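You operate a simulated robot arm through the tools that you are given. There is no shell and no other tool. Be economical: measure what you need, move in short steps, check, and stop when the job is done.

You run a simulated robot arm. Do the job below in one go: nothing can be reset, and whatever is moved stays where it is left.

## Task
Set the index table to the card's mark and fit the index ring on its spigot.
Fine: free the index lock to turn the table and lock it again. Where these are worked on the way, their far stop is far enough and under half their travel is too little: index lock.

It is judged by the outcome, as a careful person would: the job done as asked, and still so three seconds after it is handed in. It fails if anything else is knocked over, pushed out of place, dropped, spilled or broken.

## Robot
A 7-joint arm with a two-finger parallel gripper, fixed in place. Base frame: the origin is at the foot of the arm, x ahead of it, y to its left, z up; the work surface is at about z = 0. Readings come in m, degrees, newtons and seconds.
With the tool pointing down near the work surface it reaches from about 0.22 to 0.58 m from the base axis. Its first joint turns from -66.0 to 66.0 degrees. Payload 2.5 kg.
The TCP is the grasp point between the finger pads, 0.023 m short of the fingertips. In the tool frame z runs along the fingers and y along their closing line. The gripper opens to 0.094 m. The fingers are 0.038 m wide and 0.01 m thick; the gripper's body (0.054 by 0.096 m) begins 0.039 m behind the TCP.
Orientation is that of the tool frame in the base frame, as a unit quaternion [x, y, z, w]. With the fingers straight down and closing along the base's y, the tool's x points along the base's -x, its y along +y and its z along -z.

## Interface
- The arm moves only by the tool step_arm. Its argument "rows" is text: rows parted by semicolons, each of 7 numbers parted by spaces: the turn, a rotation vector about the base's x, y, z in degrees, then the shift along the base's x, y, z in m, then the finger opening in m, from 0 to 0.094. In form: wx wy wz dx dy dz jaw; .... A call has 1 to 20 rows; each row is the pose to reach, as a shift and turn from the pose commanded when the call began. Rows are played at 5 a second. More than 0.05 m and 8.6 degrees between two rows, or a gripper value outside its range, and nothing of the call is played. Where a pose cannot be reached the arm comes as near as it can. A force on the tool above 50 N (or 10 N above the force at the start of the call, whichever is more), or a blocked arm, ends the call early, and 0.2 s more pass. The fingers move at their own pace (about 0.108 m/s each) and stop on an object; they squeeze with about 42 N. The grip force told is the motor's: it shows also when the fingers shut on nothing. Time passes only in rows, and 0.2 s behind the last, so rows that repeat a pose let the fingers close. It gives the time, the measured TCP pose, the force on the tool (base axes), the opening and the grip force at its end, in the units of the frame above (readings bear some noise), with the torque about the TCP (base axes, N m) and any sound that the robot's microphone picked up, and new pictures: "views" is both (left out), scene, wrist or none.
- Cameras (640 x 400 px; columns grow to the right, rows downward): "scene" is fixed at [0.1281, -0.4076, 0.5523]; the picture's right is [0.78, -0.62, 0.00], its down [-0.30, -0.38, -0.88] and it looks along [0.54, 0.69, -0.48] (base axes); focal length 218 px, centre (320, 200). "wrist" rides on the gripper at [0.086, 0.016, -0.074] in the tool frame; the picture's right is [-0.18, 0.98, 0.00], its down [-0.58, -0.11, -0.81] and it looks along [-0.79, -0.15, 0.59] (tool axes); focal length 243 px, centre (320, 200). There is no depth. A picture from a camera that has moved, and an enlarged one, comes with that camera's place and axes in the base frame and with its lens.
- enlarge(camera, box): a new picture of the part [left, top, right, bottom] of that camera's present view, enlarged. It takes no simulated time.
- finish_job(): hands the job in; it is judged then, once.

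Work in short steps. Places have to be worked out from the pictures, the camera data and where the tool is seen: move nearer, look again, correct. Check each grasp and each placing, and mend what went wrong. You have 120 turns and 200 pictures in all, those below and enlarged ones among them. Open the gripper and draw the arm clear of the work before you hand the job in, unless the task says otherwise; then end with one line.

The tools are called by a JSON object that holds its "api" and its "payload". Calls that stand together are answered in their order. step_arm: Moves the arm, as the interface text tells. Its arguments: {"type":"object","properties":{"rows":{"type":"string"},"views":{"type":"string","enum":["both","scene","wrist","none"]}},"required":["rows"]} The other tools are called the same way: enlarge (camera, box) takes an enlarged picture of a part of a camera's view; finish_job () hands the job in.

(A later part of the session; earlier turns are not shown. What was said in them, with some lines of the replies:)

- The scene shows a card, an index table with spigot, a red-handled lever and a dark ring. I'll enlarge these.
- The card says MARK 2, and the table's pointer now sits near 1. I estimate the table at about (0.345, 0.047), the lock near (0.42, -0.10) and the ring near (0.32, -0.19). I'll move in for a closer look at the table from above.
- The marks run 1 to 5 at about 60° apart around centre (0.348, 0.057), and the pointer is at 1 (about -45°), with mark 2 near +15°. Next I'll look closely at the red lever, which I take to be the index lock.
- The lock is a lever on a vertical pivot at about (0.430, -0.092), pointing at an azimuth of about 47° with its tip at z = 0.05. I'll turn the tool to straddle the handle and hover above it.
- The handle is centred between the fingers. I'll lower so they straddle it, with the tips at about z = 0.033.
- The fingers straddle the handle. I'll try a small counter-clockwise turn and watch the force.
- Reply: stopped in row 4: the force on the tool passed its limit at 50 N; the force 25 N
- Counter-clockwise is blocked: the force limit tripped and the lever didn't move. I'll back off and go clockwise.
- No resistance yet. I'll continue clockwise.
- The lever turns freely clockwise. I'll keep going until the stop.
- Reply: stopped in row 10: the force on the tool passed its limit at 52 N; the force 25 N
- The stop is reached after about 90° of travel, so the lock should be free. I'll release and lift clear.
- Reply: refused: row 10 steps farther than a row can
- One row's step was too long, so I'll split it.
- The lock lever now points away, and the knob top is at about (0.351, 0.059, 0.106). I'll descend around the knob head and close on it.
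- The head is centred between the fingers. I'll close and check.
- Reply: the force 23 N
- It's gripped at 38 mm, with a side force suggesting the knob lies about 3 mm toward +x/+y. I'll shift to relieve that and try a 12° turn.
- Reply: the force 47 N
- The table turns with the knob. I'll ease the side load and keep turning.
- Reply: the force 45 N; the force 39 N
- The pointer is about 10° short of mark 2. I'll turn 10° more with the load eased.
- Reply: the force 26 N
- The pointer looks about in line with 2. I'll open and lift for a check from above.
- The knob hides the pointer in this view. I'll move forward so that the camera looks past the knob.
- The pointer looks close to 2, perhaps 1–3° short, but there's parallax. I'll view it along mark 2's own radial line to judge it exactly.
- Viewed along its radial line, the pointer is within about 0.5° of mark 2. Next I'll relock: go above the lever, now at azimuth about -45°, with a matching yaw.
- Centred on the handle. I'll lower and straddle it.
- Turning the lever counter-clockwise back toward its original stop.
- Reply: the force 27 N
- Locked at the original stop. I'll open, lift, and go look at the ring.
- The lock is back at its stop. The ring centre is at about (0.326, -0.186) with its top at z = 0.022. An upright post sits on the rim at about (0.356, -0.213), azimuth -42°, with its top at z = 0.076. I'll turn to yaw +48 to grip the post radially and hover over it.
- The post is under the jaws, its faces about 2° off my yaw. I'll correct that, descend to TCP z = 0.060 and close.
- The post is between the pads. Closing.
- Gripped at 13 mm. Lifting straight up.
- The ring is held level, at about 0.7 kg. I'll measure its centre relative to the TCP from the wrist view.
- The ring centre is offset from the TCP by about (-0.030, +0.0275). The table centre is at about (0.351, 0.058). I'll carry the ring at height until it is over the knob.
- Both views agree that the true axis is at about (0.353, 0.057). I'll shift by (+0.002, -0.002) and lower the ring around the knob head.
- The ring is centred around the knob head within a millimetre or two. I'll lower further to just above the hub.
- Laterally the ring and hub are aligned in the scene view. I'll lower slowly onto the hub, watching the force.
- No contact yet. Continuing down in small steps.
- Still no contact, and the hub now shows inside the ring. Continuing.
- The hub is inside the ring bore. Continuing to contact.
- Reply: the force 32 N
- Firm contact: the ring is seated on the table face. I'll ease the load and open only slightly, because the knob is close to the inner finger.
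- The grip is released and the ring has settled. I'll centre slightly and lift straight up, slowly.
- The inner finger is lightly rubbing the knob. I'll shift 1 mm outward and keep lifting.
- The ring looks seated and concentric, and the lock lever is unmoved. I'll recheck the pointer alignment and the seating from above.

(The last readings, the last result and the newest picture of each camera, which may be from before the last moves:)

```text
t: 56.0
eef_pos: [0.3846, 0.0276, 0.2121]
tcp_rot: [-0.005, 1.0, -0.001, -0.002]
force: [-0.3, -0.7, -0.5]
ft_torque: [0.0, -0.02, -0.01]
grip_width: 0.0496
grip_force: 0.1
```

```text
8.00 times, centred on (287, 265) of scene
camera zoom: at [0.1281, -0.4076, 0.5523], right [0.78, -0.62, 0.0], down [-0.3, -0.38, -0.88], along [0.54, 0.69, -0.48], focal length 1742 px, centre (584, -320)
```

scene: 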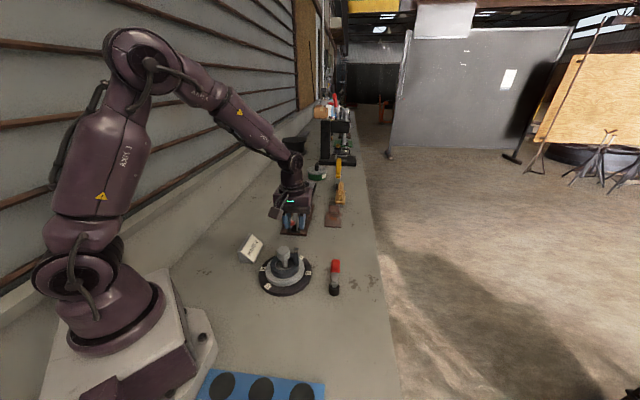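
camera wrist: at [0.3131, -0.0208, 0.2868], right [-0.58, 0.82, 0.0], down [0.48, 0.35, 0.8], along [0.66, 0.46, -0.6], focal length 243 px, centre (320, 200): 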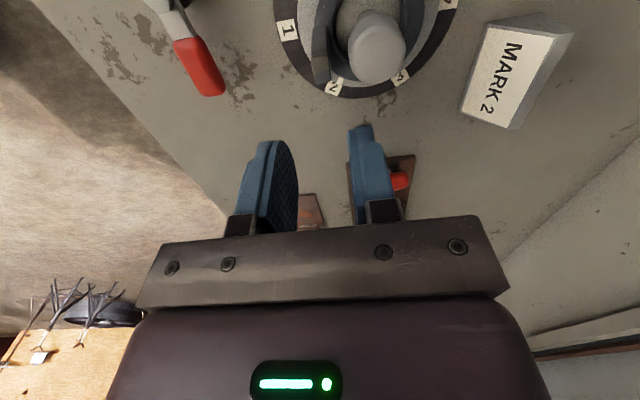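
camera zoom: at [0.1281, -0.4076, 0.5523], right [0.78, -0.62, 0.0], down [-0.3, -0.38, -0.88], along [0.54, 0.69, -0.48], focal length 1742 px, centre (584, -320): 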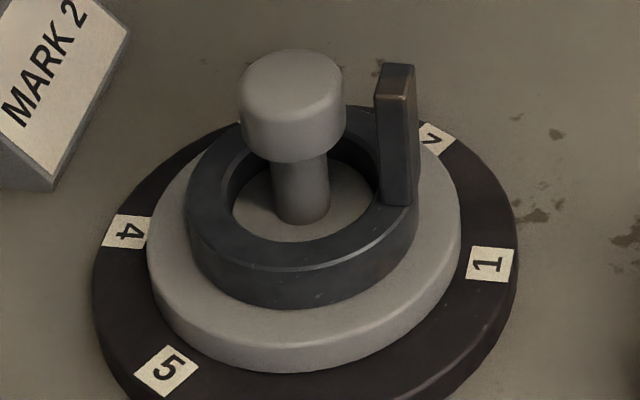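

The pointer is still on 2, the lock lever is home, and the ring sits flat over the hub. I'll draw the arm clear.

{"api": "step_arm", "payload": {"rows": "0 0 0 0 0.01 0.04 0.07;0 0 0 0 0.02 0.08 0.09;0 0 0 0.01 0.03 0.12 0.094;0 0 0 0.02 0.05 0.16 0.094;0 0 0 0.02 0.05 0.2 0.094;0 0 0 0.02 0.05 0.2 0.094", "views": "scene"}}

{"api": "enlarge", "payload": {"camera": "scene", "box": [230, 150, 400, 310]}}

```text
t: 57.4
eef_pos: [0.4051, 0.0781, 0.4136]
tcp_rot: [-0.007, 1.0, -0.001, -0.003]
force: [0.5, 0.1, -1.1]
ft_torque: [0.0, 0.03, 0.0]
grip_width: 0.0939
grip_force: 0.1
```

scene: 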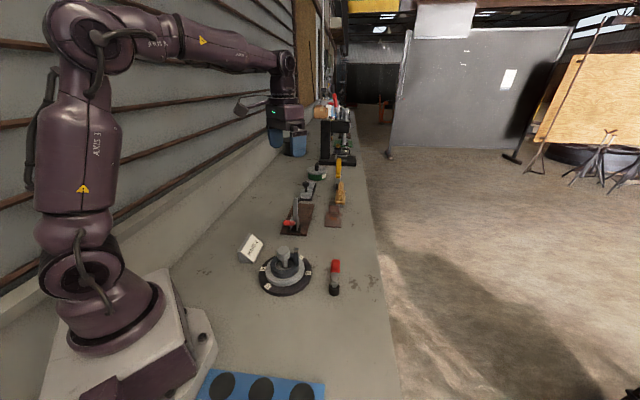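

```text
2.50 times, centred on (315, 230) of scene
camera zoom: at [0.1281, -0.4076, 0.5523], right [0.78, -0.62, 0.0], down [-0.3, -0.38, -0.88], along [0.54, 0.69, -0.48], focal length 544 px, centre (332, 125)
```

zoom: 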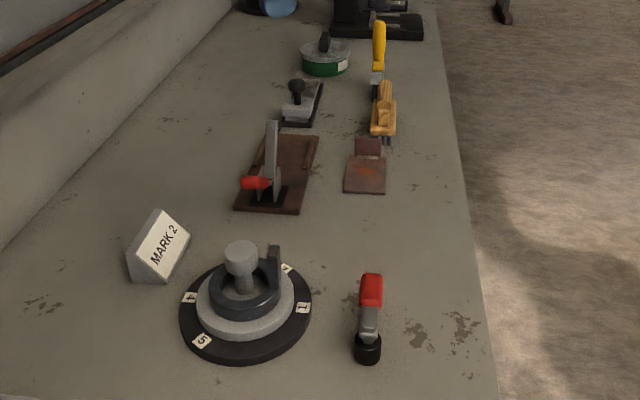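

Everything is in place: pointer at 2, lock closed, ring fitted, and nothing else moved. Handing in.

{"api": "finish_job", "payload": {}}

```text
The job is handed in.
```

The index table is set to mark 2 and locked again, and the index ring is fitted on its spigot with the arm drawn clear.
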